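You operate a simulated robot arm through the tools that you are given. There is no shell and no other tool. Be economical: measure what you need, move in short steps, check, and stop when the job is done.

You are at the controls of a simulated two-armed robot. One attempt, no reset.

## Task
Gauge pane G-205 and put it in the rack marked with its height.
Fine: slide the gauge back to the top, then jog the pane back into the middle of the LOAD band and turn the main switch off before you lift it; leave the other controls and panes.
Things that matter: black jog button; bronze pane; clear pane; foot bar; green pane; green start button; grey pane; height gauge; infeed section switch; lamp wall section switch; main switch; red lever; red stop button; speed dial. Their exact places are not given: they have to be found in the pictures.

The check looks at the end state, three seconds after you hand in, the way a careful person would. Anything else that was tipped, shoved, dropped, spilled or broken makes it a failure.

## Robot
Two 7-joint arms with two-finger parallel grippers on one trunk, on a base that drives. Base frame: it is fixed to the floor where the robot stands at the start and does not move with it; the origin is under the middle of the robot, x ahead of it, y to its left, z up. Lengths are in m, angles in degrees, forces in N, time in s.
The left shoulder is at the start at [0.07, 0.134, 1.301], the right one opposite. Places, roughly: black jog button [0.5, 1.3, 1.2]; bronze pane [-1.25, 2.75, 0.25]; foot bar [0.2, 0.3, 0.1]; green pane [-1, 2.75, 0.5]; green start button [0.3, 1.2, 1.2]; grey pane [-1.25, 2.5, 0.75]; height gauge [0.6, 0.1, 1.1]; infeed section switch [0.4, 1.2, 1.3]; lamp wall section switch [0.2, 1.2, 1.3]; main switch [0.2, 1.2, 1.1]; red lever [0.6, 0, 0.7]; red stop button [0.2, 1.2, 1.2]; speed dial [0.4, 1.2, 1.1]; stop block [0.5, -0.1, 0.6]; washer section switch [0.3, 1.2, 1.3]; yellow arm [0.3, 0.3, 0.7]. Payload 1.57 kg a hand.
The tool frame of a hand sits at the grasp point between the pads (the TCP): z along the fingers, y along the line on which they close. The tips reach 0.03 m beyond it. The gripper opens to 0.08 m. The fingers are 0.017 m wide and 0.012 m thick; the gripper's body (0.04 by 0.082 m) begins 0.08 m behind the TCP.
Orientation is told as [roll, pitch, yaw] about the base's x, y, z axes, in that order, counted from this pose: with the fingers straight down and closing along the base's y, the tool's x points along the base's -x, its y along +y and its z along -z.

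## Interface
- The arms move only by the tool send_rows. It takes "left_motion", "right_motion" or both (then of equal length, played together; a hand with none holds still); each is a list of rows, each a list of 3 entries, a list of its own where there are three numbers: the shift along the tool's x, y, z in units of 30 mm (1.0 is 30 mm), then the turn, a rotation vector about the tool's x, y, z in units of 6 degrees (1.0 is 6 degrees), then the finger opening in m, from 0 to 0.08. In form: [[[dx, dy, dz], [ax, ay, az], claw], ...]. A call has 1 to 10 rows; each row shifts and turns the commanded pose from where the row before left it, along the tool's axes as they then stand. A call with a number of a shift or a turn outside -1 to 1 is refused whole. A row lasts 0.2 s, in which the tool goes at most 0.05 m and 8.6 degrees; a call with a longer step from one row to the next is refused whole, and so is a gripper value outside its range. Where a pose cannot be reached the arm comes as near as it can. A force on the tool above 40 N (or 10 N above the force at the start of the call, whichever is more), or a blocked arm, ends the call early, and 0.2 s more pass. The fingers move at their own pace (about 0.153 m/s each) and stop on an object; they squeeze with about 26 N. The grip force told is the motor's: it shows also when the fingers shut on nothing. Time passes only in rows, and 0.2 s behind the last, so rows that do not move let the fingers close. It gives the time, the measured TCP pose, the force on the tool (base axes), the opening and the grip force at its end, in the units of the frame above (readings bear some noise), with the torque about the TCP (base axes, N m) and any sound that the robot's microphone picked up, and new pictures: "pictures" is both (left out), scene, wrist or none (wrist: the cameras of the hands that moved).
- Cameras (640 x 400 px; columns grow to the right, rows downward): "scene" is now at [0.1303, 0.0058, 1.5151]; the picture's right is [0.07, -1.00, 0.00], its down [-0.71, -0.05, -0.70] and it looks along [0.70, 0.05, -0.71] (base axes); focal length 214 px, centre (320, 200). "left" rides on the left gripper at [0.072, 0.007, -0.122] in its tool frame; the picture's right is [-0.09, 1.00, 0.00], its down [-0.84, -0.08, -0.54] and it looks along [-0.54, -0.05, 0.84] (tool axes); focal length 238 px, centre (320, 200). "right" rides on the right gripper at [0.072, -0.007, -0.122] in its tool frame; the picture's right is [0.09, 1.00, 0.00], its down [-0.84, 0.08, -0.54] and it looks along [-0.54, 0.05, 0.84] (tool axes); focal length 238 px, centre (320, 200).
- slide_trunk(by): slides the trunk up (or, below 0, down) by that many m; the arms and the scene camera ride with it, the base frame stays. It gives what a move gives, with no picture.
- roll_base(legs): drives the robot by 1 to 6 legs, each [ahead, left, turn to the left] in m, m and degrees, along the robot's own axes; the way and the turn of a leg run together, so that a leg with both is an arc; at most 1.5 m and 180 degrees a leg. The arms and the cameras ride along, it lands a little off, and it stops where it bumps. It gives what a move gives, and a new picture of the scene camera.
- turn_head(pan, tilt): turns the head with the scene camera to pan (to the left, within 86 degrees either way) and tilt (down, from -29 to 69), counted from straight ahead of the robot. It gives what a move gives, and a new picture of the scene camera.
- measure_at(camera, pixels): for up to 12 pixels [column, row] of the newest picture of that camera ("zoom" is the newest enlarged one), the place [x, y, z] in the base frame of the surface seen there, good to about 0.003 m. The clock stands still meanwhile.
- inspect(camera, box): a new picture of the part [left, top, right, bottom] of that camera's present view, enlarged. The clock stands still meanwhile.
- hand_in(): hands the job in; it is judged then, once.

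Keep the steps short. Do not move on a guess: measure, check each grasp and each placing, and mend mistakes. In all there are 80 turns and 260 pictures (those below and enlarged ones count). Leave the grippers open and the arms clear of the work at the hand-in unless told otherwise, and finish with a single line.

The tools are called after ">>>" as a command line: name --argument value ..., lists and objects as JSON in quotes. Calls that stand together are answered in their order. send_rows: Moves the arms, as the interface text tells. Its arguments: {"type":"object","properties":{"left_motion":{"type":"array","items":{"type":"array"}},"right_motion":{"type":"array","items":{"type":"array"}},"pictures":{"type":"string","enum":["both","scene","wrist","none"]}},"required":[]} The other tools are called the same way: slide_trunk (by) slides the trunk up or down; roll_base (legs) drives the base; turn_head (pan, tilt) turns the head that bears the scene camera; measure_at (camera, pixels) gives the place of the surface under pixels of a picture; inspect (camera, box) takes an enlarged picture of a part of a camera's view; hand_in () hands the job in.

At the start:

```text
clock: 0.0
left_position: [0.3572, 0.2243, 1.292]
left_tcp_rot: [-0.1, 0.1, 0.1]
left_ft_force: [0.5, 0.1, -0.3]
left_ft_torque: [0.01, -0.01, -0.02]
left_opening: 0.08
left_grip_force: 0.0
right_position: [0.3247, -0.0594, 1.3343]
right_tcp_rot: [0.1, 0.0, 0.0]
right_ft_force: [0.0, 0.0, 0.5]
right_ft_torque: [-0.02, 0.0, 0.0]
right_opening: 0.08
right_grip_force: 0.0
trunk travel left (down, up): [-0.875, 0.065]
robot x, y, heading: [-0.0005, -0.0023, -0.3]
head pan, tilt: [4.1, 45.5]
```

scene: 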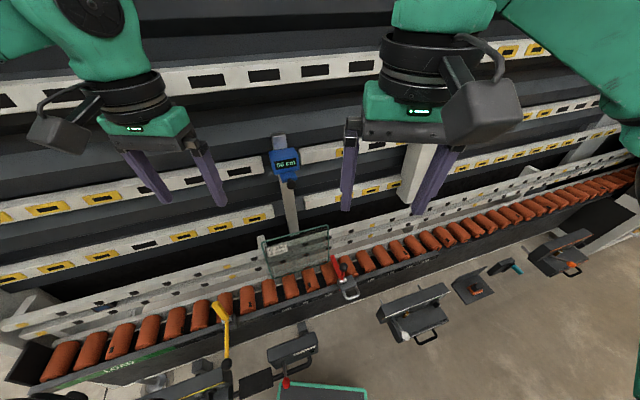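
right: 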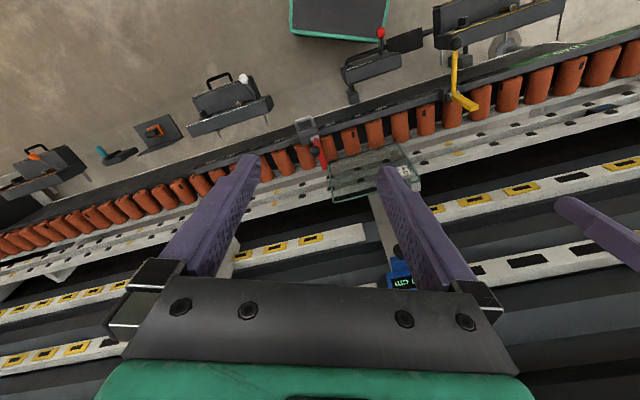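
left: 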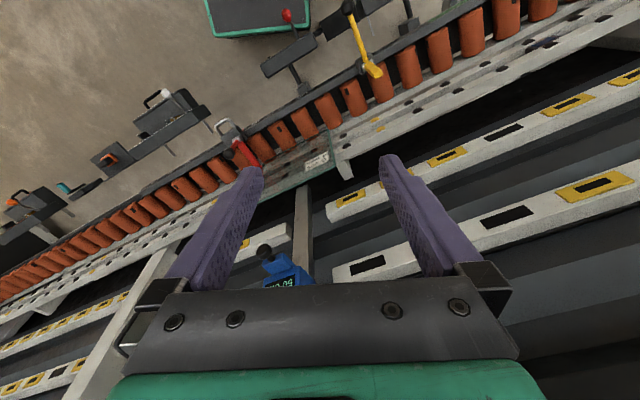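

I see the pane on the rollers at about (297,252), with the blue gauge at (286,162). I'll enlarge these parts.

>>> inspect --camera "scene" --box '[220, 120, 380, 310]'

>>> inspect --camera "scene" --box '[40, 280, 400, 400]'

>>> turn_head --pan 70 --tilt 25

```text
2.11 times, centred on (300, 215) of scene
```

zoom: 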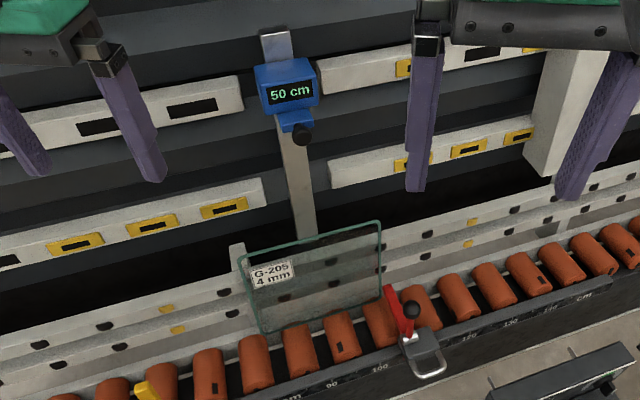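

```text
1.78 times, centred on (220, 340) of scene
```

zoom: 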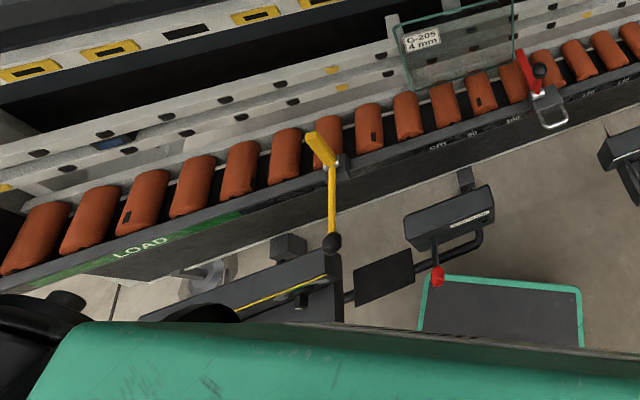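

```text
clock: 1.4
left_position: [0.3567, 0.2237, 1.292]
left_tcp_rot: [0.0, -0.1, 0.0]
left_ft_force: [0.1, 0.0, -0.4]
left_ft_torque: [0.0, -0.02, 0.01]
left_opening: 0.0801
left_grip_force: 0.1
right_position: [0.3251, -0.0606, 1.3344]
right_tcp_rot: [0.0, 0.0, 0.0]
right_ft_force: [0.5, -0.6, 0.1]
right_ft_torque: [0.0, -0.02, 0.01]
right_opening: 0.0801
right_grip_force: 0.1
trunk travel left (down, up): [-0.875, 0.065]
robot x, y, heading: [-0.0009, -0.0011, 0.0]
head pan, tilt: [70.0, 25.0]
```

scene: 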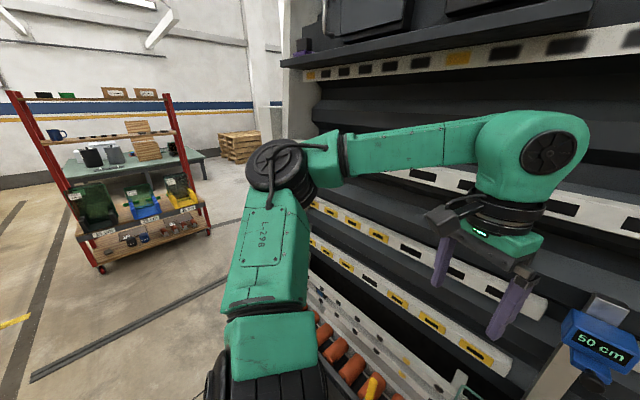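

The left arm hides the panel. I'll look at other sides for the racks.

>>> turn_head --pan 86 --tilt 35

>>> turn_head --pan -70 --tilt 30

>>> turn_head --pan 0 --tilt 69

```text
clock: 2.2
left_position: [0.3568, 0.2248, 1.2901]
left_tcp_rot: [0.0, 0.0, 0.1]
left_ft_force: [0.5, -0.3, 0.3]
left_ft_torque: [-0.02, 0.04, 0.02]
left_opening: 0.08
left_grip_force: 0.0
right_position: [0.3235, -0.0593, 1.3339]
right_tcp_rot: [0.2, 0.0, 0.0]
right_ft_force: [-0.1, -0.2, 0.1]
right_ft_torque: [0.01, 0.0, 0.01]
right_opening: 0.08
right_grip_force: 0.1
trunk travel left (down, up): [-0.875, 0.065]
robot x, y, heading: [0.001, 0.0004, 0.1]
head pan, tilt: [85.9, 35.0]
```

scene: 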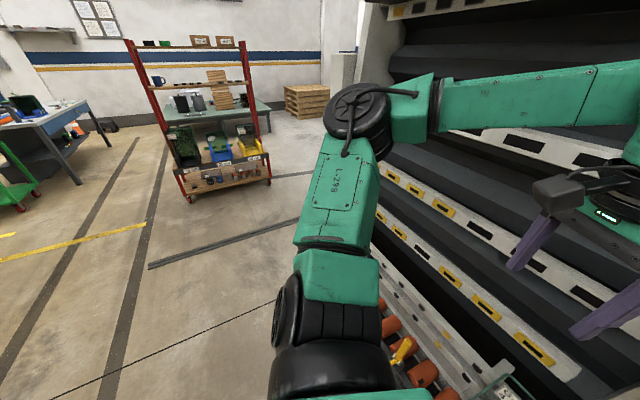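

```text
clock: 4.6
left_position: [0.3569, 0.2245, 1.2923]
left_tcp_rot: [0.0, 0.0, 0.2]
left_ft_force: [0.3, -0.1, 0.7]
left_ft_torque: [0.01, 0.01, 0.03]
left_opening: 0.08
left_grip_force: 0.1
right_position: [0.3239, -0.061, 1.3335]
right_tcp_rot: [0.1, 0.0, 0.0]
right_ft_force: [-0.1, -0.2, -0.1]
right_ft_torque: [0.0, -0.01, 0.0]
right_opening: 0.0804
right_grip_force: 0.1
trunk travel left (down, up): [-0.875, 0.065]
robot x, y, heading: [0.0004, 0.0006, -0.3]
head pan, tilt: [-70.0, 30.0]
```

scene: 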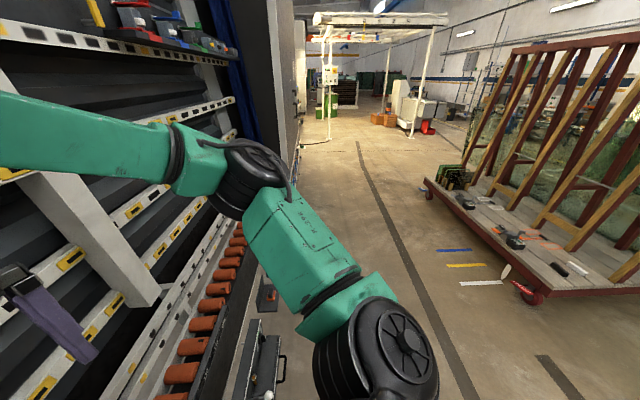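

```text
clock: 6.0
left_position: [0.3577, 0.2241, 1.2917]
left_tcp_rot: [0.0, 0.0, 0.1]
left_ft_force: [-1.2, -0.4, -0.4]
left_ft_torque: [0.0, -0.01, 0.01]
left_opening: 0.08
left_grip_force: 0.1
right_position: [0.3238, -0.0595, 1.3323]
right_tcp_rot: [0.1, 0.0, 0.0]
right_ft_force: [0.2, 0.5, 0.6]
right_ft_torque: [0.02, -0.01, 0.0]
right_opening: 0.08
right_grip_force: 0.0
trunk travel left (down, up): [-0.875, 0.065]
robot x, y, heading: [-0.0054, 0.0007, -0.1]
head pan, tilt: [0.0, 68.8]
```

scene: 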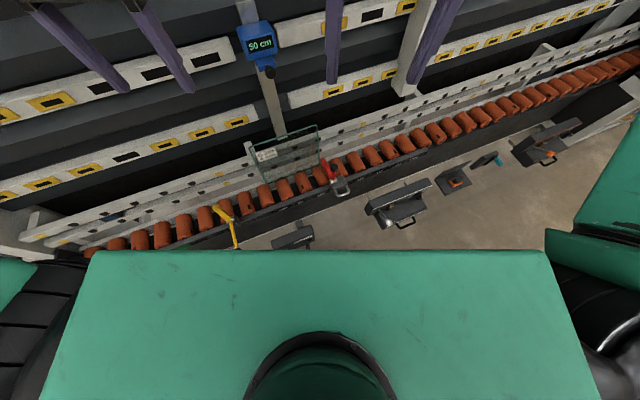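

I can't see the racks from here. I'll check the floor to the right rear before backing away.

>>> turn_head --pan -86 --tilt 45

>>> turn_head --pan 86 --tilt 10

```text
clock: 7.6
left_position: [0.3566, 0.224, 1.2924]
left_tcp_rot: [0.0, 0.0, 0.0]
left_ft_force: [-1.1, -0.1, 0.4]
left_ft_torque: [0.0, 0.0, 0.02]
left_opening: 0.0797
left_grip_force: 0.1
right_position: [0.325, -0.0598, 1.3346]
right_tcp_rot: [0.2, 0.0, 0.0]
right_ft_force: [0.0, -0.6, 0.1]
right_ft_torque: [0.02, -0.01, 0.01]
right_opening: 0.0799
right_grip_force: 0.0
trunk travel left (down, up): [-0.875, 0.065]
robot x, y, heading: [-0.0013, 0.0024, -0.1]
head pan, tilt: [-85.9, 45.0]
```

scene: 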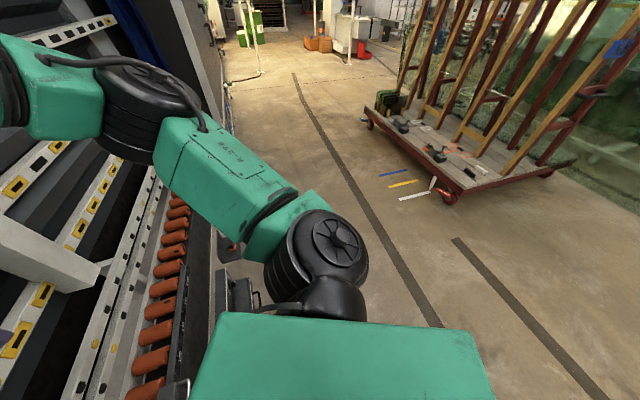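

```text
clock: 10.2
left_position: [0.3568, 0.2251, 1.292]
left_tcp_rot: [0.0, -0.1, 0.1]
left_ft_force: [-1.3, -0.1, 0.3]
left_ft_torque: [0.02, -0.01, -0.01]
left_opening: 0.0799
left_grip_force: 0.0
right_position: [0.3238, -0.0595, 1.3338]
right_tcp_rot: [0.2, 0.0, 0.0]
right_ft_force: [-0.5, 0.0, 0.3]
right_ft_torque: [-0.01, -0.01, 0.02]
right_opening: 0.0802
right_grip_force: 0.0
trunk travel left (down, up): [-0.875, 0.065]
robot x, y, heading: [0.0015, -0.0024, 0.2]
head pan, tilt: [85.9, 10.0]
```

scene: 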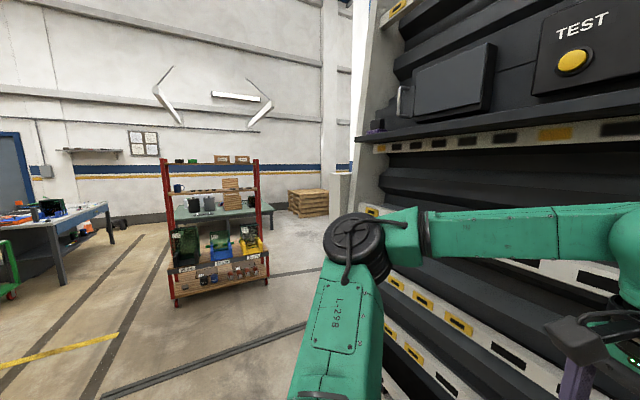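

The red shelf at (215,220) matches the rough places of the panes. I'll enlarge it and measure it.

>>> inspect --camera "scene" --box '[150, 145, 290, 315]'

>>> measure_at --camera "scene" --pixels '[[172, 300], [267, 278], [200, 187], [220, 250], [40, 225], [180, 245], [300, 200]]'

```text
2.35 times, centred on (220, 230) of scene
```

zoom: 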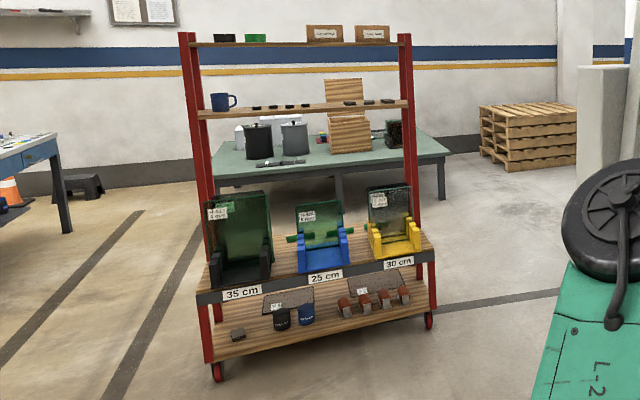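

```text
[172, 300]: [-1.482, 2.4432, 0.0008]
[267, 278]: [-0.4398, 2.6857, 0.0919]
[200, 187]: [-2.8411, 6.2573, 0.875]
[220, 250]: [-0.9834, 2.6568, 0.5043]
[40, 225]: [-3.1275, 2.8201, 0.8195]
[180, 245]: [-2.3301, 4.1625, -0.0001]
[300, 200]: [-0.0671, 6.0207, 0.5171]
```

The rack carries 35, 25 and 30 cm slots, each with panes in or by it. Now I'll back off a little to see the station and control panel.

>>> roll_base --legs '[[-0.4, 0, 0], [-0.3, 0, 0]]'

>>> turn_head --pan 50 --tilt 25

>>> turn_head --pan 5 --tilt 35

```text
clock: 14.3
left_position: [-0.3374, 0.2262, 1.2901]
left_tcp_rot: [0.0, 0.1, -0.5]
left_ft_force: [1.1, -0.1, -0.4]
left_ft_torque: [0.0, 0.02, -0.01]
left_opening: 0.0799
left_grip_force: 0.1
right_position: [-0.3728, -0.059, 1.3325]
right_tcp_rot: [0.2, 0.1, -0.6]
right_ft_force: [0.4, -0.4, 0.5]
right_ft_torque: [0.0, 0.02, 0.03]
right_opening: 0.0801
right_grip_force: 0.1
trunk travel left (down, up): [-0.875, 0.065]
robot x, y, heading: [-0.699, 0.0037, -0.4]
head pan, tilt: [85.9, 10.0]
```

scene: 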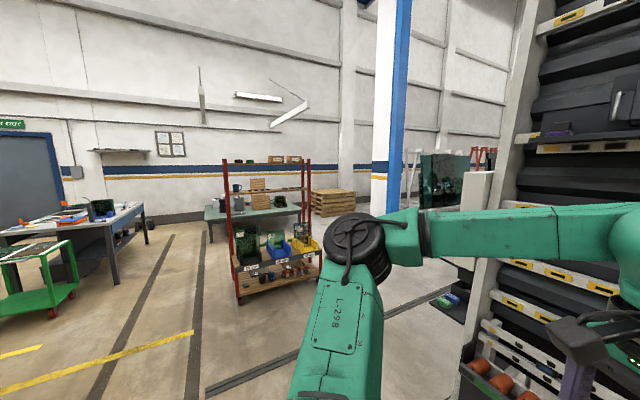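

```text
clock: 15.3
left_position: [-0.3407, 0.2251, 1.293]
left_tcp_rot: [0.0, -0.1, -0.6]
left_ft_force: [0.0, 0.0, 0.7]
left_ft_torque: [-0.01, 0.01, -0.03]
left_opening: 0.08
left_grip_force: 0.0
right_position: [-0.377, -0.0599, 1.334]
right_tcp_rot: [0.1, 0.0, -0.7]
right_ft_force: [-0.3, 0.5, 0.1]
right_ft_torque: [-0.02, 0.04, 0.02]
right_opening: 0.08
right_grip_force: 0.1
trunk travel left (down, up): [-0.875, 0.065]
robot x, y, heading: [-0.6988, 0.0024, -0.7]
head pan, tilt: [50.0, 25.0]
```

scene: 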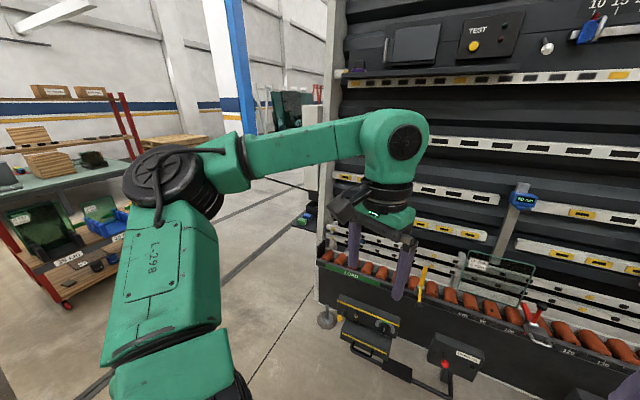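

```text
clock: 16.5
left_position: [-0.3406, 0.2256, 1.2923]
left_tcp_rot: [0.1, 0.0, -0.6]
left_ft_force: [0.3, 0.3, -0.6]
left_ft_torque: [0.01, 0.01, -0.01]
left_opening: 0.0801
left_grip_force: 0.1
right_position: [-0.3761, -0.0591, 1.333]
right_tcp_rot: [0.1, -0.1, -0.5]
right_ft_force: [-0.2, 0.2, -0.1]
right_ft_torque: [0.0, 0.01, 0.02]
right_opening: 0.0799
right_grip_force: 0.1
trunk travel left (down, up): [-0.875, 0.065]
robot x, y, heading: [-0.6957, 0.0069, -0.6]
head pan, tilt: [5.0, 35.0]
```

scene: 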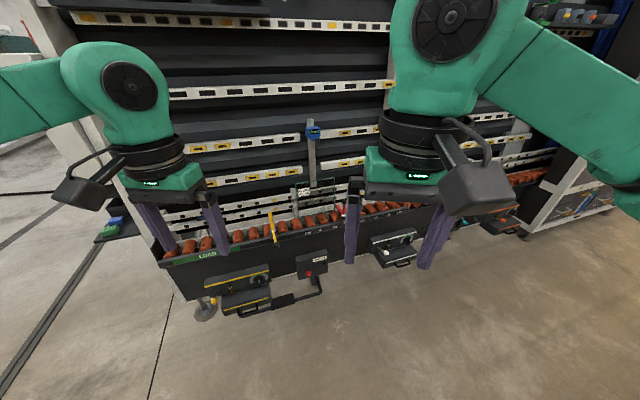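

The panel must be hidden behind the left arm. I'll move left so that it stands in front of me.

>>> roll_base --legs '[[0, 0.9, 0]]'

>>> turn_head --pan 15 --tilt 25

```text
clock: 21.1
left_position: [-0.3314, 1.0927, 1.2924]
left_tcp_rot: [0.0, 0.0, -0.4]
left_ft_force: [-0.2, -0.9, 0.2]
left_ft_torque: [-0.01, 0.0, 0.02]
left_opening: 0.0799
left_grip_force: 0.0
right_position: [-0.3673, 0.8098, 1.3338]
right_tcp_rot: [0.1, 0.0, -0.6]
right_ft_force: [0.0, -0.7, 0.9]
right_ft_torque: [0.01, 0.02, 0.02]
right_opening: 0.0801
right_grip_force: 0.0
trunk travel left (down, up): [-0.875, 0.065]
robot x, y, heading: [-0.6952, 0.8714, -0.7]
head pan, tilt: [5.0, 35.0]
```

scene: 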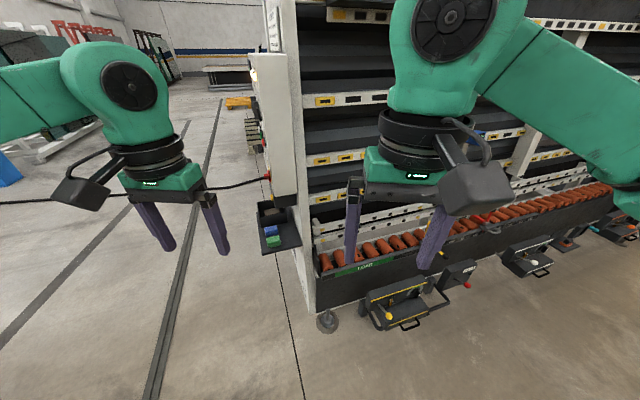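

```text
clock: 21.8
left_position: [-0.3318, 1.094, 1.2929]
left_tcp_rot: [0.0, -0.1, -0.5]
left_ft_force: [-0.6, 0.2, -0.3]
left_ft_torque: [-0.01, -0.01, -0.03]
left_opening: 0.0797
left_grip_force: 0.1
right_position: [-0.3671, 0.8085, 1.3334]
right_tcp_rot: [0.1, 0.0, -0.6]
right_ft_force: [0.3, 0.5, -0.5]
right_ft_torque: [-0.01, 0.05, 0.02]
right_opening: 0.0801
right_grip_force: 0.1
trunk travel left (down, up): [-0.875, 0.065]
robot x, y, heading: [-0.6951, 0.8721, -0.5]
head pan, tilt: [15.0, 25.0]
```

scene: 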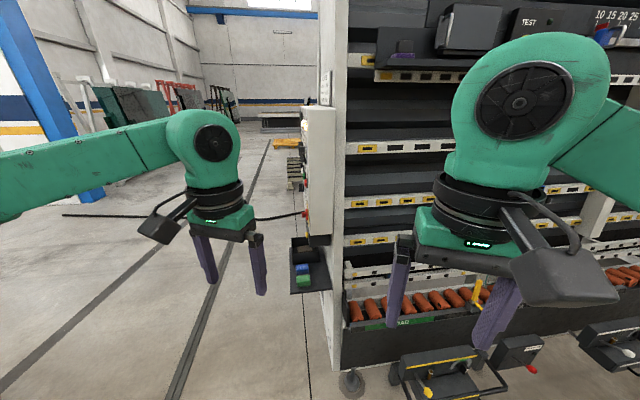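

The panel is on the post's left face, seen edge-on at (320,180). I'll go left and turn right to face it.

>>> roll_base --legs '[[0, 0.6, 0], [0, 0, -90], [-0.35, 0, 0]]'

>>> turn_head --pan 55 --tilt 25

```text
clock: 30.8
left_position: [-0.4572, 1.4673, 1.2911]
left_tcp_rot: [0.0, 0.2, -88.5]
left_ft_force: [-0.3, 0.7, -0.1]
left_ft_torque: [0.01, -0.02, 0.04]
left_opening: 0.0803
left_grip_force: 0.0
right_position: [-0.7436, 1.4921, 1.3328]
right_tcp_rot: [0.1, 0.1, -88.6]
right_ft_force: [0.8, 0.0, 0.0]
right_ft_torque: [0.02, -0.01, 0.03]
right_opening: 0.0799
right_grip_force: 0.0
trunk travel left (down, up): [-0.875, 0.065]
robot x, y, heading: [-0.6912, 1.8178, -88.5]
head pan, tilt: [15.0, 25.0]
```

scene: 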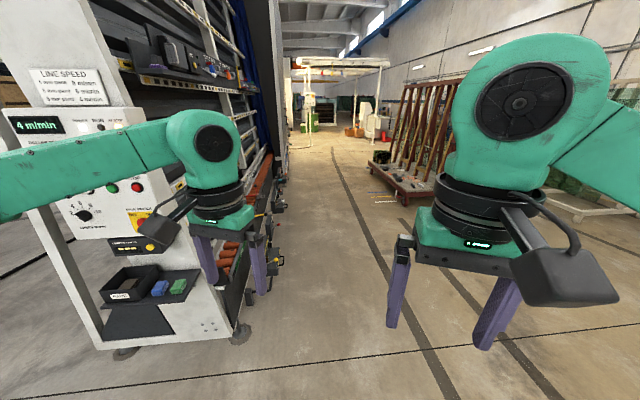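

```text
clock: 31.9
left_position: [-0.4566, 1.4696, 1.2915]
left_tcp_rot: [0.0, 0.1, -88.5]
left_ft_force: [0.4, -0.6, -0.4]
left_ft_torque: [0.02, 0.0, -0.02]
left_opening: 0.08
left_grip_force: 0.1
right_position: [-0.7427, 1.4952, 1.3337]
right_tcp_rot: [0.1, 0.0, -88.6]
right_ft_force: [0.5, 1.3, 0.5]
right_ft_torque: [-0.02, -0.01, 0.01]
right_opening: 0.0802
right_grip_force: 0.0
trunk travel left (down, up): [-0.875, 0.065]
robot x, y, heading: [-0.6936, 1.8213, -88.2]
head pan, tilt: [55.0, 25.0]
```

scene: 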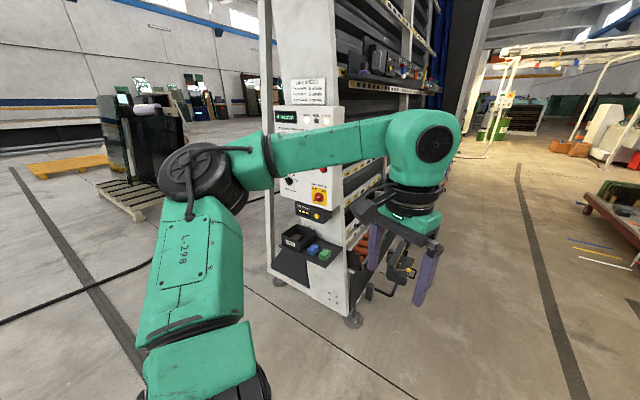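

The panel is visible now. I'll move to stand in front of it and look straight at it.

>>> roll_base --legs '[[-0.1, 1.0, -1.5]]'

>>> turn_head --pan 0 --tilt 20

>>> inspect --camera "scene" --box '[220, 100, 420, 300]'

```text
clock: 37.1
left_position: [0.5402, 1.5892, 1.2915]
left_tcp_rot: [0.0, 0.1, -89.0]
left_ft_force: [0.2, -0.2, 0.0]
left_ft_torque: [0.02, -0.05, -0.02]
left_opening: 0.0802
left_grip_force: 0.1
right_position: [0.2538, 1.6166, 1.3336]
right_tcp_rot: [0.2, 0.0, -89.2]
right_ft_force: [-0.6, 0.3, 0.1]
right_ft_torque: [0.0, -0.04, -0.02]
right_opening: 0.0802
right_grip_force: 0.0
trunk travel left (down, up): [-0.875, 0.065]
robot x, y, heading: [0.3071, 1.9402, -88.8]
head pan, tilt: [55.0, 25.0]
```

scene: 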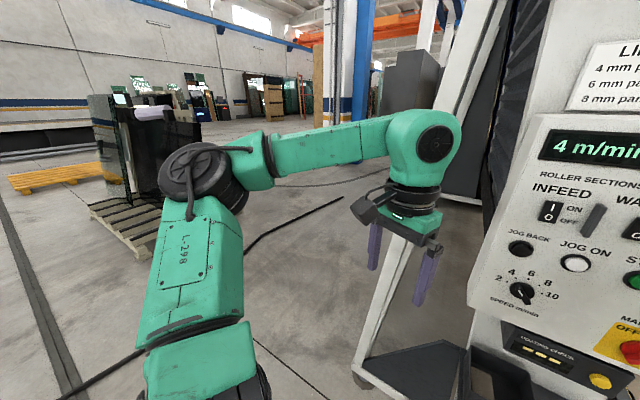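

```text
clock: 38.3
left_position: [0.5407, 1.589, 1.2917]
left_tcp_rot: [0.1, 0.0, -89.0]
left_ft_force: [1.4, 0.1, 0.6]
left_ft_torque: [0.02, -0.01, -0.01]
left_opening: 0.0802
left_grip_force: 0.1
right_position: [0.2555, 1.6174, 1.3333]
right_tcp_rot: [0.1, 0.0, -89.1]
right_ft_force: [1.3, -0.1, -0.2]
right_ft_torque: [-0.02, 0.0, -0.01]
right_opening: 0.0801
right_grip_force: 0.1
trunk travel left (down, up): [-0.875, 0.065]
robot x, y, heading: [0.3116, 1.946, -89.1]
head pan, tilt: [0.0, 20.0]
```

scene: 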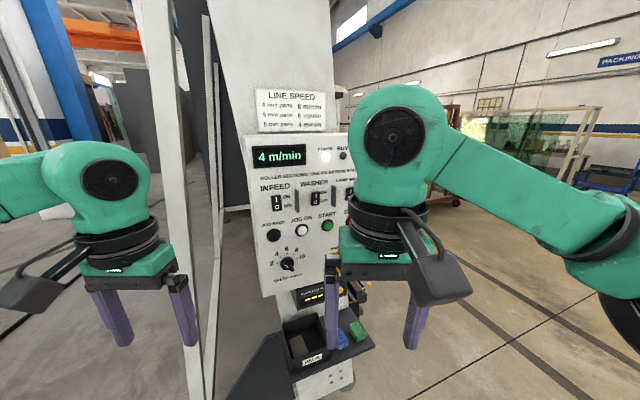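

```text
2.00 times, centred on (320, 200) of scene
```

zoom: 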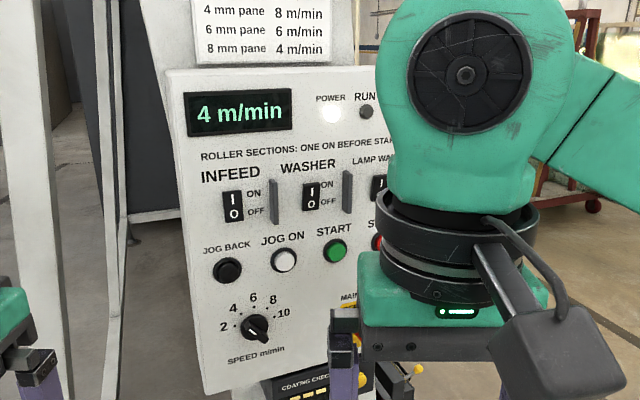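

I can see the JOG BACK black button at (273,236). I'll measure the controls and look more closely at the switches.

>>> measure_at --camera "scene" --pixels '[[273, 236], [302, 230], [327, 225], [287, 264], [276, 203], [316, 198], [255, 250], [262, 290], [250, 140], [340, 260], [305, 350], [357, 330]]'

>>> inspect --camera "scene" --box '[250, 170, 350, 240]'

>>> inspect --camera "scene" --box '[280, 270, 390, 390]'

```text
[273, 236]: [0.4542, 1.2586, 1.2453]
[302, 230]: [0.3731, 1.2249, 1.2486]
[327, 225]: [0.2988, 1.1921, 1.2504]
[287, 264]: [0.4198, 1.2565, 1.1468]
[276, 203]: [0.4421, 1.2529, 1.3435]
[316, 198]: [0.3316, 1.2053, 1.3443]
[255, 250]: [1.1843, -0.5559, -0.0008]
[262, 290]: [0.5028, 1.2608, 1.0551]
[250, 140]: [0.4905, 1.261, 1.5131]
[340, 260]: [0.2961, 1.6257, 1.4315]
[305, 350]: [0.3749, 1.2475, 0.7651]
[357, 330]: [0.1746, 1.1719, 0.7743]
```

```text
5.71 times, centred on (300, 205) of scene
```

zoom: 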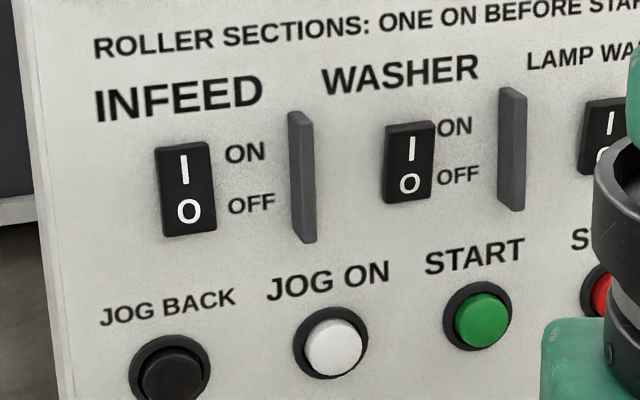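

```text
3.33 times, centred on (335, 330) of scene
```

zoom: 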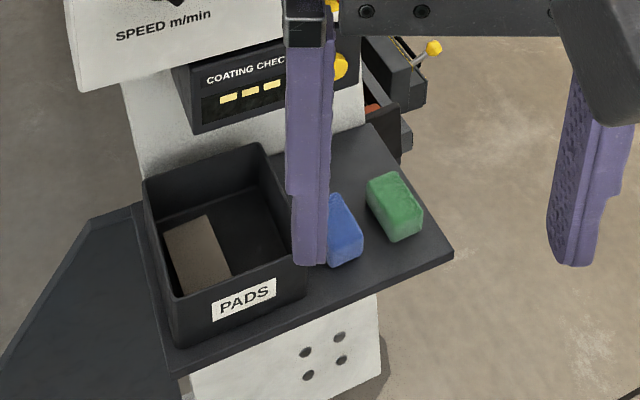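

The panel faces diagonally toward -x,+y. Now I return to the gauge side to gauge the pane, stopping short to look closely.

>>> roll_base --legs '[[0, -1.0, 0], [0, 0, 89], [0, -1.4, 0], [0, -0.4, 0], [0.35, 0, 0]]'

>>> turn_head --pan 10 --tilt 45

>>> inspect --camera "scene" --box '[220, 80, 420, 240]'

```text
clock: 57.8
left_position: [-0.093, 0.3315, 1.2927]
left_tcp_rot: [-0.1, 0.0, -3.1]
left_ft_force: [-0.3, -0.7, -0.7]
left_ft_torque: [-0.03, -0.01, -0.02]
left_opening: 0.0801
left_grip_force: 0.1
right_position: [-0.1432, 0.0491, 1.3346]
right_tcp_rot: [0.1, -0.1, -3.2]
right_ft_force: [0.7, -0.1, 0.0]
right_ft_torque: [-0.02, -0.04, 0.0]
right_opening: 0.0799
right_grip_force: 0.0
trunk travel left (down, up): [-0.875, 0.065]
robot x, y, heading: [-0.4582, 0.1281, -3.2]
head pan, tilt: [0.0, 20.0]
```

scene: 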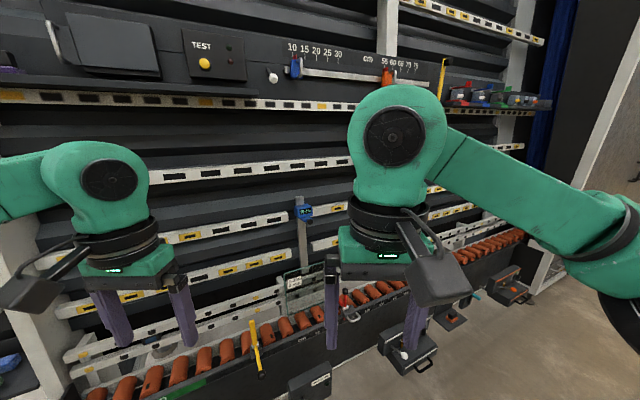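

```text
clock: 58.7
left_position: [-0.0921, 0.3302, 1.2925]
left_tcp_rot: [0.0, 0.0, -3.2]
left_ft_force: [-0.3, 0.6, -0.8]
left_ft_torque: [0.0, -0.01, 0.0]
left_opening: 0.0803
left_grip_force: 0.1
right_position: [-0.1403, 0.0486, 1.3345]
right_tcp_rot: [0.1, 0.0, -3.3]
right_ft_force: [-0.1, -0.9, -1.0]
right_ft_torque: [0.01, 0.03, 0.02]
right_opening: 0.0798
right_grip_force: 0.1
trunk travel left (down, up): [-0.875, 0.065]
robot x, y, heading: [-0.4608, 0.1261, -3.3]
head pan, tilt: [10.0, 45.0]
```

scene: 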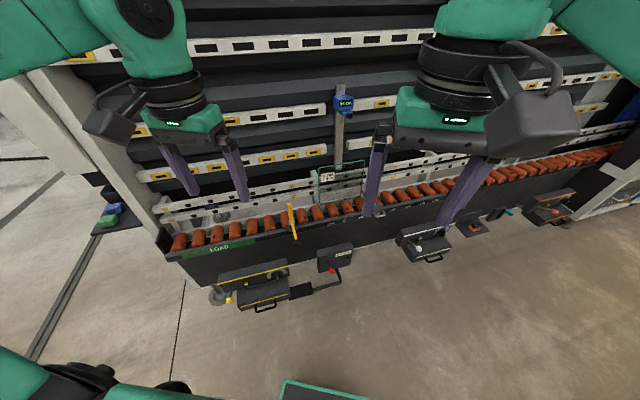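

```text
2.50 times, centred on (320, 160) of scene
```

zoom: 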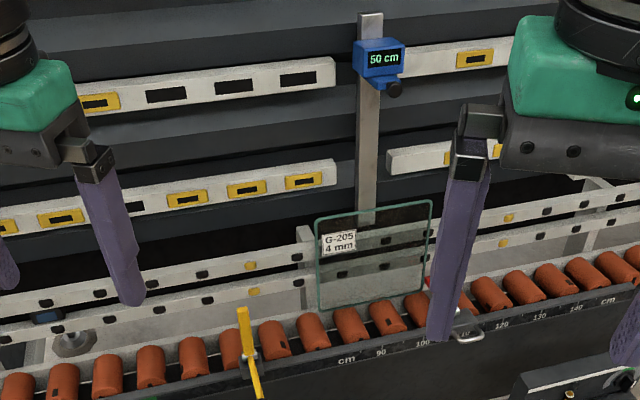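

I'll measure the gauge, knob, pane corners, the arm and the LOAD band.

>>> measure_at --camera "zoom" --pixels '[[380, 63], [393, 90], [368, 180], [372, 18], [317, 222], [430, 203], [320, 308], [340, 240], [242, 315], [250, 365], [310, 330], [386, 84]]'

>>> measure_at --camera "scene" --pixels '[[183, 255], [258, 238], [220, 247], [292, 208], [295, 236], [320, 285], [335, 255], [250, 225], [180, 243], [331, 270]]'

```text
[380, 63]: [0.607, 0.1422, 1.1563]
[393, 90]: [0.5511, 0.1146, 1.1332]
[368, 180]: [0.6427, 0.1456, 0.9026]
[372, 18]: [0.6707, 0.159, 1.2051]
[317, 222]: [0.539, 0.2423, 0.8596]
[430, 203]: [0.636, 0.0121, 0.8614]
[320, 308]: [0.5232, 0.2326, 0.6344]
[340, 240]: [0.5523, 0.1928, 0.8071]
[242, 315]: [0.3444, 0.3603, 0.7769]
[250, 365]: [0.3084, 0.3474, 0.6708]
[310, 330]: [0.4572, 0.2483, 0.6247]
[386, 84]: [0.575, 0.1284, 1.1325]
```

```text
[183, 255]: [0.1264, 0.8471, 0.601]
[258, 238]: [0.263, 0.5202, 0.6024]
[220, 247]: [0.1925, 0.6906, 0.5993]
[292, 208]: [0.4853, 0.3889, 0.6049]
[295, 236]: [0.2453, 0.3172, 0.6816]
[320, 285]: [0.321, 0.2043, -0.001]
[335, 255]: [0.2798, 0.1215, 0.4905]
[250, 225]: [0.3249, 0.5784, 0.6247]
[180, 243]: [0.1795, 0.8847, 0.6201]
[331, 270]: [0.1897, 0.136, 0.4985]
```

The whole line is turned about 23° from my axes. The pane top is at z 0.86, so it is roughly 25 cm by eye; it leans back slightly. The gauge knob is at [0.551,0.115,1.133]. I'll turn square to the line and move so that the left hand is in front of the knob.

>>> roll_base --legs '[[0, 0, 26.1], [0, -0.585, 0], [0.3, 0, 0]]'

>>> turn_head --pan 15 --tilt 55

```text
clock: 65.1
left_position: [0.2903, 0.0447, 1.2928]
left_tcp_rot: [0.0, -0.1, 23.1]
left_ft_force: [-1.1, 0.3, -0.1]
left_ft_torque: [-0.03, 0.0, -0.02]
left_opening: 0.0799
left_grip_force: 0.1
right_position: [0.3716, -0.2298, 1.3353]
right_tcp_rot: [0.1, -0.2, 23.0]
right_ft_force: [0.2, -0.9, 0.2]
right_ft_torque: [0.0, -0.01, 0.01]
right_opening: 0.0801
right_grip_force: 0.0
trunk travel left (down, up): [-0.875, 0.065]
robot x, y, heading: [0.0524, -0.3003, 23.2]
head pan, tilt: [10.0, 45.0]
```

scene: 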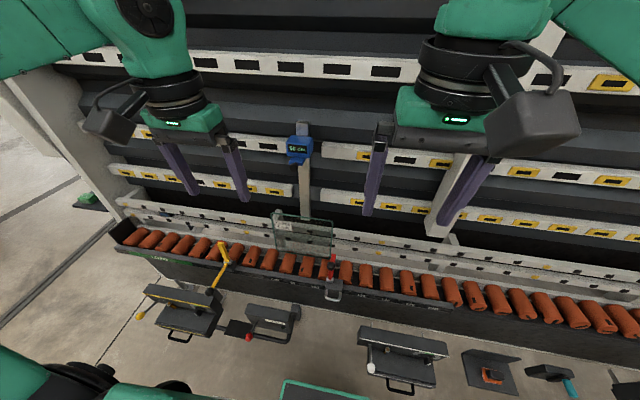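

```text
clock: 65.8
left_position: [0.292, 0.0457, 1.2918]
left_tcp_rot: [0.0, 0.1, 23.1]
left_ft_force: [0.2, 0.2, 0.5]
left_ft_torque: [0.01, 0.03, 0.02]
left_opening: 0.0803
left_grip_force: 0.1
right_position: [0.3726, -0.2287, 1.3341]
right_tcp_rot: [0.1, 0.0, 23.0]
right_ft_force: [-0.2, -0.3, -0.4]
right_ft_torque: [-0.04, -0.02, -0.03]
right_opening: 0.08
right_grip_force: 0.0
trunk travel left (down, up): [-0.875, 0.065]
robot x, y, heading: [0.0524, -0.2991, 22.9]
head pan, tilt: [15.0, 55.0]
```

scene: 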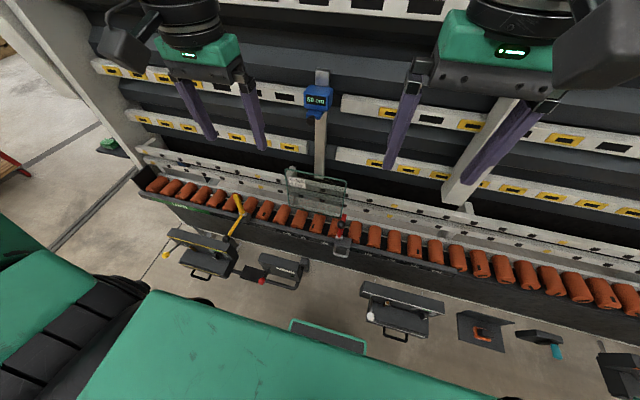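

Left hand is near. I'll zoom on the gauge and measure the knob again.

>>> inspect --camera "scene" --box '[275, 60, 375, 220]'

>>> inspect --camera "scene" --box '[290, 65, 350, 140]'

>>> measure_at --camera "scene" --pixels '[[312, 121], [315, 100], [319, 150], [313, 118], [311, 124], [290, 168], [344, 181]]'

```text
2.50 times, centred on (325, 140) of scene
```

zoom: 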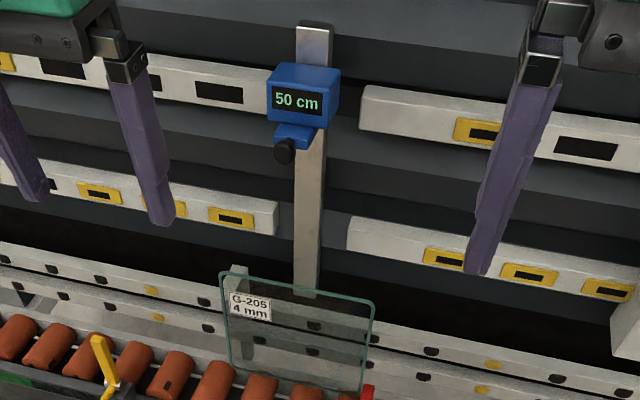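

```text
5.33 times, centred on (320, 102) of scene
```

zoom: 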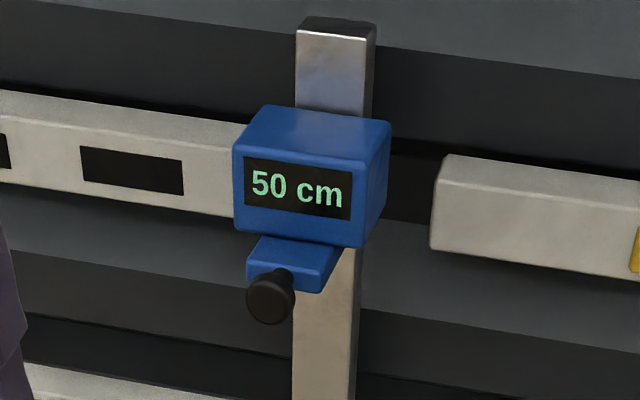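

```text
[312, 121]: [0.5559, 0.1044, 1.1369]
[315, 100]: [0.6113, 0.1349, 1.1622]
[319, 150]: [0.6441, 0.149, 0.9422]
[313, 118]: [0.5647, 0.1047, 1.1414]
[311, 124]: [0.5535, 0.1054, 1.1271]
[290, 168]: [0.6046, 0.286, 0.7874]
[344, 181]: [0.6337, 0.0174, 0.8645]
```

Knob centre is about [0.556,0.105,1.133]. I'll lower the left hand to that height in front of it, fingers open, then go in.

>>> send_rows --left_motion '[[[0, -0.28, 1], [0, 0, 0], 0.08], [[0, -0.28, 1], [0, 0, 0], 0.08], [[0, -0.28, 1], [0, 0, 0], 0.08], [[0, -0.28, 1], [0, 0, 0], 0.08], [[0, -0.28, 0.95], [0, 0, 0], 0.08], [[-1, 0, 0], [0, 0, 0], 0.08], [[-1, 0, 0], [0, 0, 0], 0.08], [[-1, 0, 0], [0, 0, 0], 0.08], [[-1, 0, 0], [0, 0, 0], 0.08], [[-1, 0, 0], [0, 0, 0], 0.08]]'

```text
clock: 68.0
left_position: [0.4505, 0.0666, 1.1438]
left_tcp_rot: [0.1, 0.0, 23.0]
left_ft_force: [0.1, 0.0, 0.2]
left_ft_torque: [-0.03, -0.01, -0.01]
left_opening: 0.0803
left_grip_force: 0.0
right_position: [0.3764, -0.2282, 1.3326]
right_tcp_rot: [0.0, 0.1, 23.0]
right_ft_force: [0.8, 0.1, 0.1]
right_ft_torque: [-0.01, 0.03, 0.02]
right_opening: 0.0799
right_grip_force: 0.2
trunk travel left (down, up): [-0.875, 0.065]
robot x, y, heading: [0.0519, -0.2999, 23.1]
head pan, tilt: [15.0, 55.0]
```

scene: 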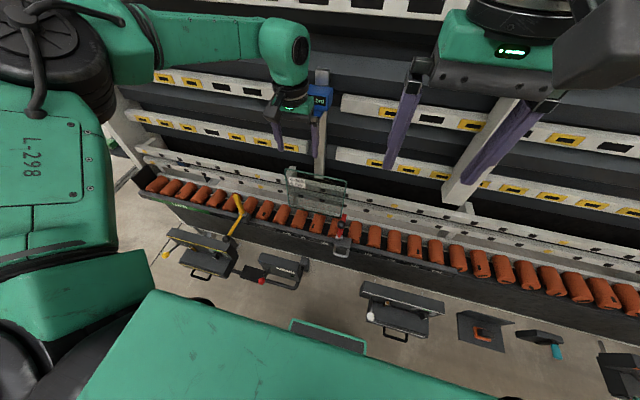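
left: 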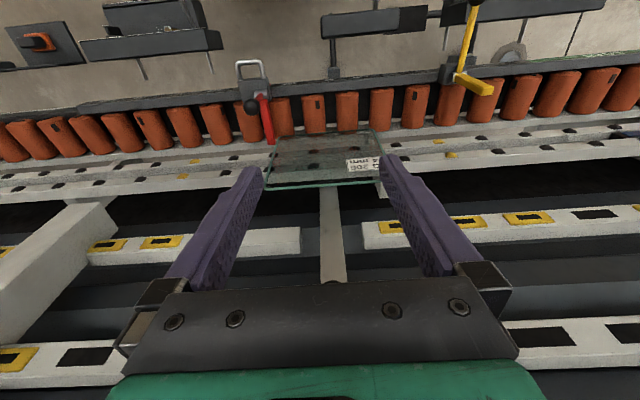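

The hand is lined up (n 0.441, needs 0.560). I'll advance 0.119.

>>> send_rows --left_motion '[[[-1, 0, 0], [0, 0, 0], 0.08], [[-1, 0, 0], [0, 0, 0], 0.08], [[-1, 0, 0], [0, 0, 0], 0.08], [[-0.95, 0, 0], [0, 0, 0], 0.08], [[0, 0, 0], [0, 0, 0], 0.08]]'

>>> inspect --camera "scene" --box '[280, 50, 380, 150]'

```text
clock: 69.2
left_position: [0.4727, 0.1117, 1.1511]
left_tcp_rot: [0.0, -0.1, 23.1]
left_ft_force: [0.4, 0.0, -0.7]
left_ft_torque: [0.0, 0.01, 0.02]
left_opening: 0.0799
left_grip_force: 0.0
left hand out of reach, approached as far as the arm can: row 1, 2, 3, 4
right_position: [0.3751, -0.2288, 1.3329]
right_tcp_rot: [0.1, 0.0, 23.0]
right_ft_force: [-0.5, 0.6, -0.8]
right_ft_torque: [-0.01, 0.01, 0.01]
right_opening: 0.08
right_grip_force: 0.1
trunk travel left (down, up): [-0.875, 0.065]
robot x, y, heading: [0.0509, -0.3034, 23.0]
head pan, tilt: [15.0, 55.0]
```

scene: 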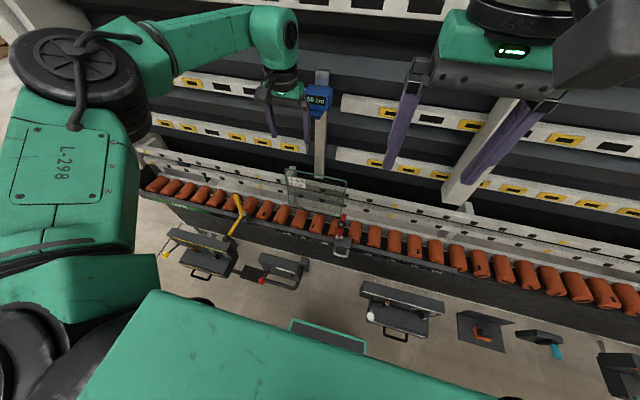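
left: 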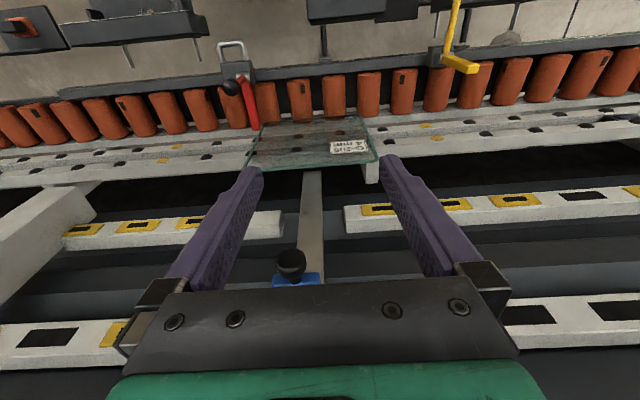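

```text
4.00 times, centred on (330, 100) of scene
```

zoom: 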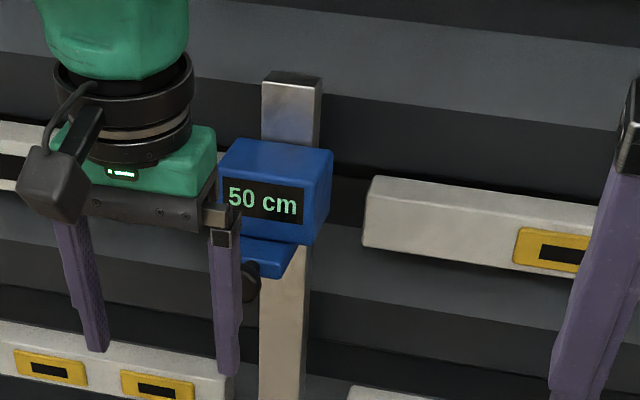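

The arm cannot reach the last part. I'll draw the hand back, then bring the base forward 0.12.

>>> send_rows --left_motion '[[[1, 0, 0], [0, 0, 0], 0.08], [[1, 0, 0], [0, 0, 0], 0.08], [[1, 0, 0], [0, 0, 0], 0.08], [[1, 0, 0], [0, 0, 0], 0.08], [[1, 0, 0], [0, 0, 0], 0.08]]' --pictures "none"

>>> roll_base --legs '[[0.12, 0, 0]]'

```text
clock: 70.4
left_position: [0.3335, 0.0521, 1.1525]
left_tcp_rot: [-0.1, -0.1, 23.0]
left_ft_force: [0.4, -0.5, 0.3]
left_ft_torque: [-0.02, -0.02, 0.02]
left_opening: 0.08
left_grip_force: 0.0
right_position: [0.373, -0.2291, 1.3333]
right_tcp_rot: [0.1, -0.2, 23.0]
right_ft_force: [-0.5, 0.8, 0.1]
right_ft_torque: [-0.02, -0.07, -0.01]
right_opening: 0.0798
right_grip_force: 0.1
trunk travel left (down, up): [-0.875, 0.065]
robot x, y, heading: [0.0546, -0.2998, 23.1]
head pan, tilt: [15.0, 55.0]
```

```text
clock: 71.6
left_position: [0.44, 0.0979, 1.1526]
left_tcp_rot: [0.0, -0.2, 23.1]
left_ft_force: [0.4, 0.0, -0.1]
left_ft_torque: [0.04, -0.02, 0.02]
left_opening: 0.0799
left_grip_force: 0.0
right_position: [0.479, -0.1846, 1.334]
right_tcp_rot: [0.1, -0.3, 22.9]
right_ft_force: [0.0, -0.8, 0.4]
right_ft_torque: [0.02, -0.05, 0.0]
right_opening: 0.08
right_grip_force: 0.0
trunk travel left (down, up): [-0.875, 0.065]
robot x, y, heading: [0.1585, -0.2511, 23.2]
head pan, tilt: [15.0, 55.0]
```

scene: 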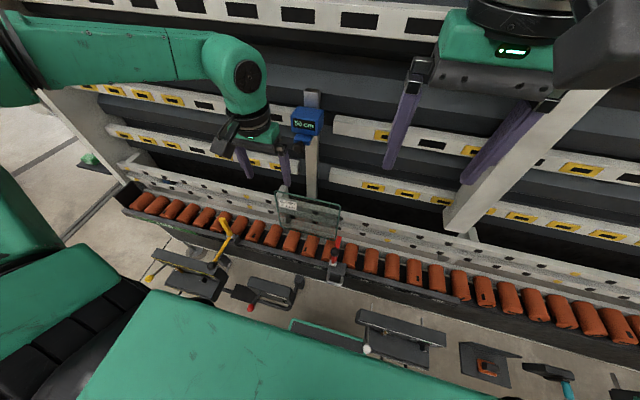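

Now the knob needs +0.033 to the right, 0.01 down and 0.116 ahead.

>>> send_rows --left_motion '[[[0, -0.6, 0.16], [0, 0, 0], 0.08], [[0, -0.5, 0.16], [0, 0, 0], 0.08], [[-1, 0, 0], [0, 0, 0], 0.08], [[-1, 0, 0], [0, 0, 0], 0.08], [[-1, 0, 0], [0, 0, 0], 0.08], [[-0.85, 0, 0], [0, 0, 0], 0.08], [[0, 0, 0], [0, 0, 0], 0.08]]'

>>> inspect --camera "scene" --box '[260, 70, 360, 170]'

>>> inspect --camera "left" --box '[160, 140, 480, 340]'

```text
clock: 73.2
left_position: [0.5626, 0.1135, 1.1412]
left_tcp_rot: [0.0, 0.0, 23.0]
left_ft_force: [-0.1, -0.5, 0.5]
left_ft_torque: [0.0, 0.04, -0.02]
left_opening: 0.08
left_grip_force: 0.0
right_position: [0.4819, -0.1811, 1.334]
right_tcp_rot: [0.1, 0.0, 23.0]
right_ft_force: [-0.5, -0.5, 1.0]
right_ft_torque: [-0.04, -0.04, -0.01]
right_opening: 0.0799
right_grip_force: 0.1
trunk travel left (down, up): [-0.875, 0.065]
robot x, y, heading: [0.1604, -0.2532, 23.0]
head pan, tilt: [15.0, 55.0]
```

scene: 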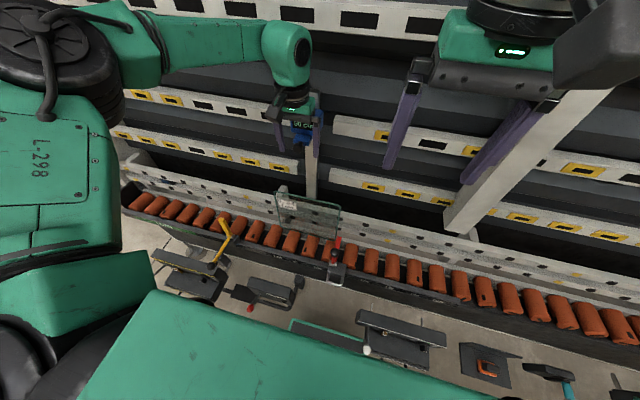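
left: 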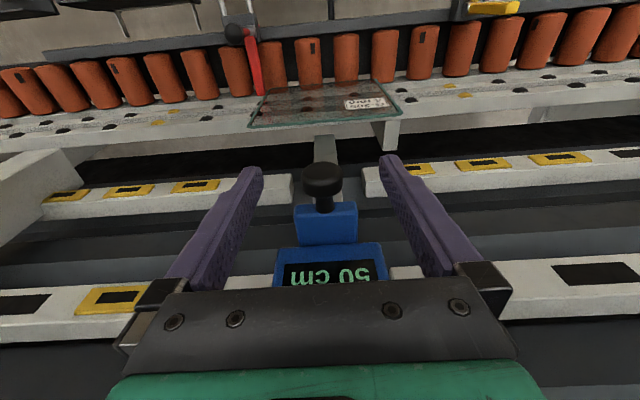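

```text
4.00 times, centred on (310, 120) of scene
```

zoom: 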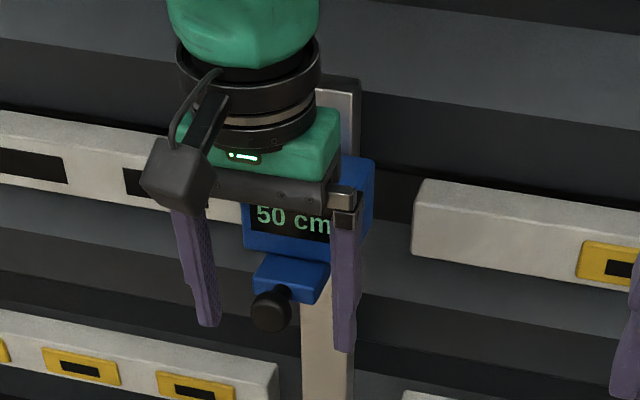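

```text
2.00 times, centred on (320, 240) of left
```

zoom: 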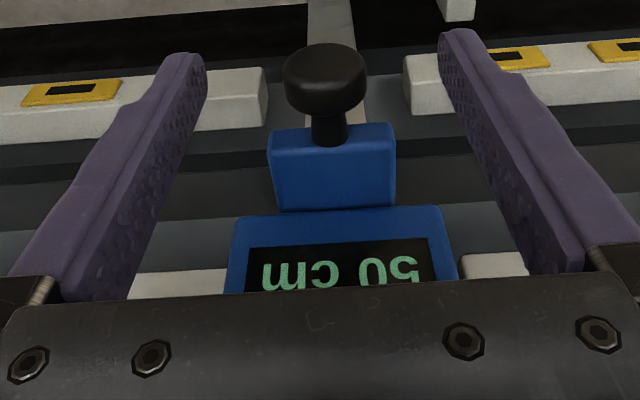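

The knob is between the fingers. I'll measure it in the wrist picture before closing.

>>> measure_at --camera "left" --pixels '[[322, 186], [310, 172], [336, 172], [322, 165], [324, 204], [325, 225]]'

```text
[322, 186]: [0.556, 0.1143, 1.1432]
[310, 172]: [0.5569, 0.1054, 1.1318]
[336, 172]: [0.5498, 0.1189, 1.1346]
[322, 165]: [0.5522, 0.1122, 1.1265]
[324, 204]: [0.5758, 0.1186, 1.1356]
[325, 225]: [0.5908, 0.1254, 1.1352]
```

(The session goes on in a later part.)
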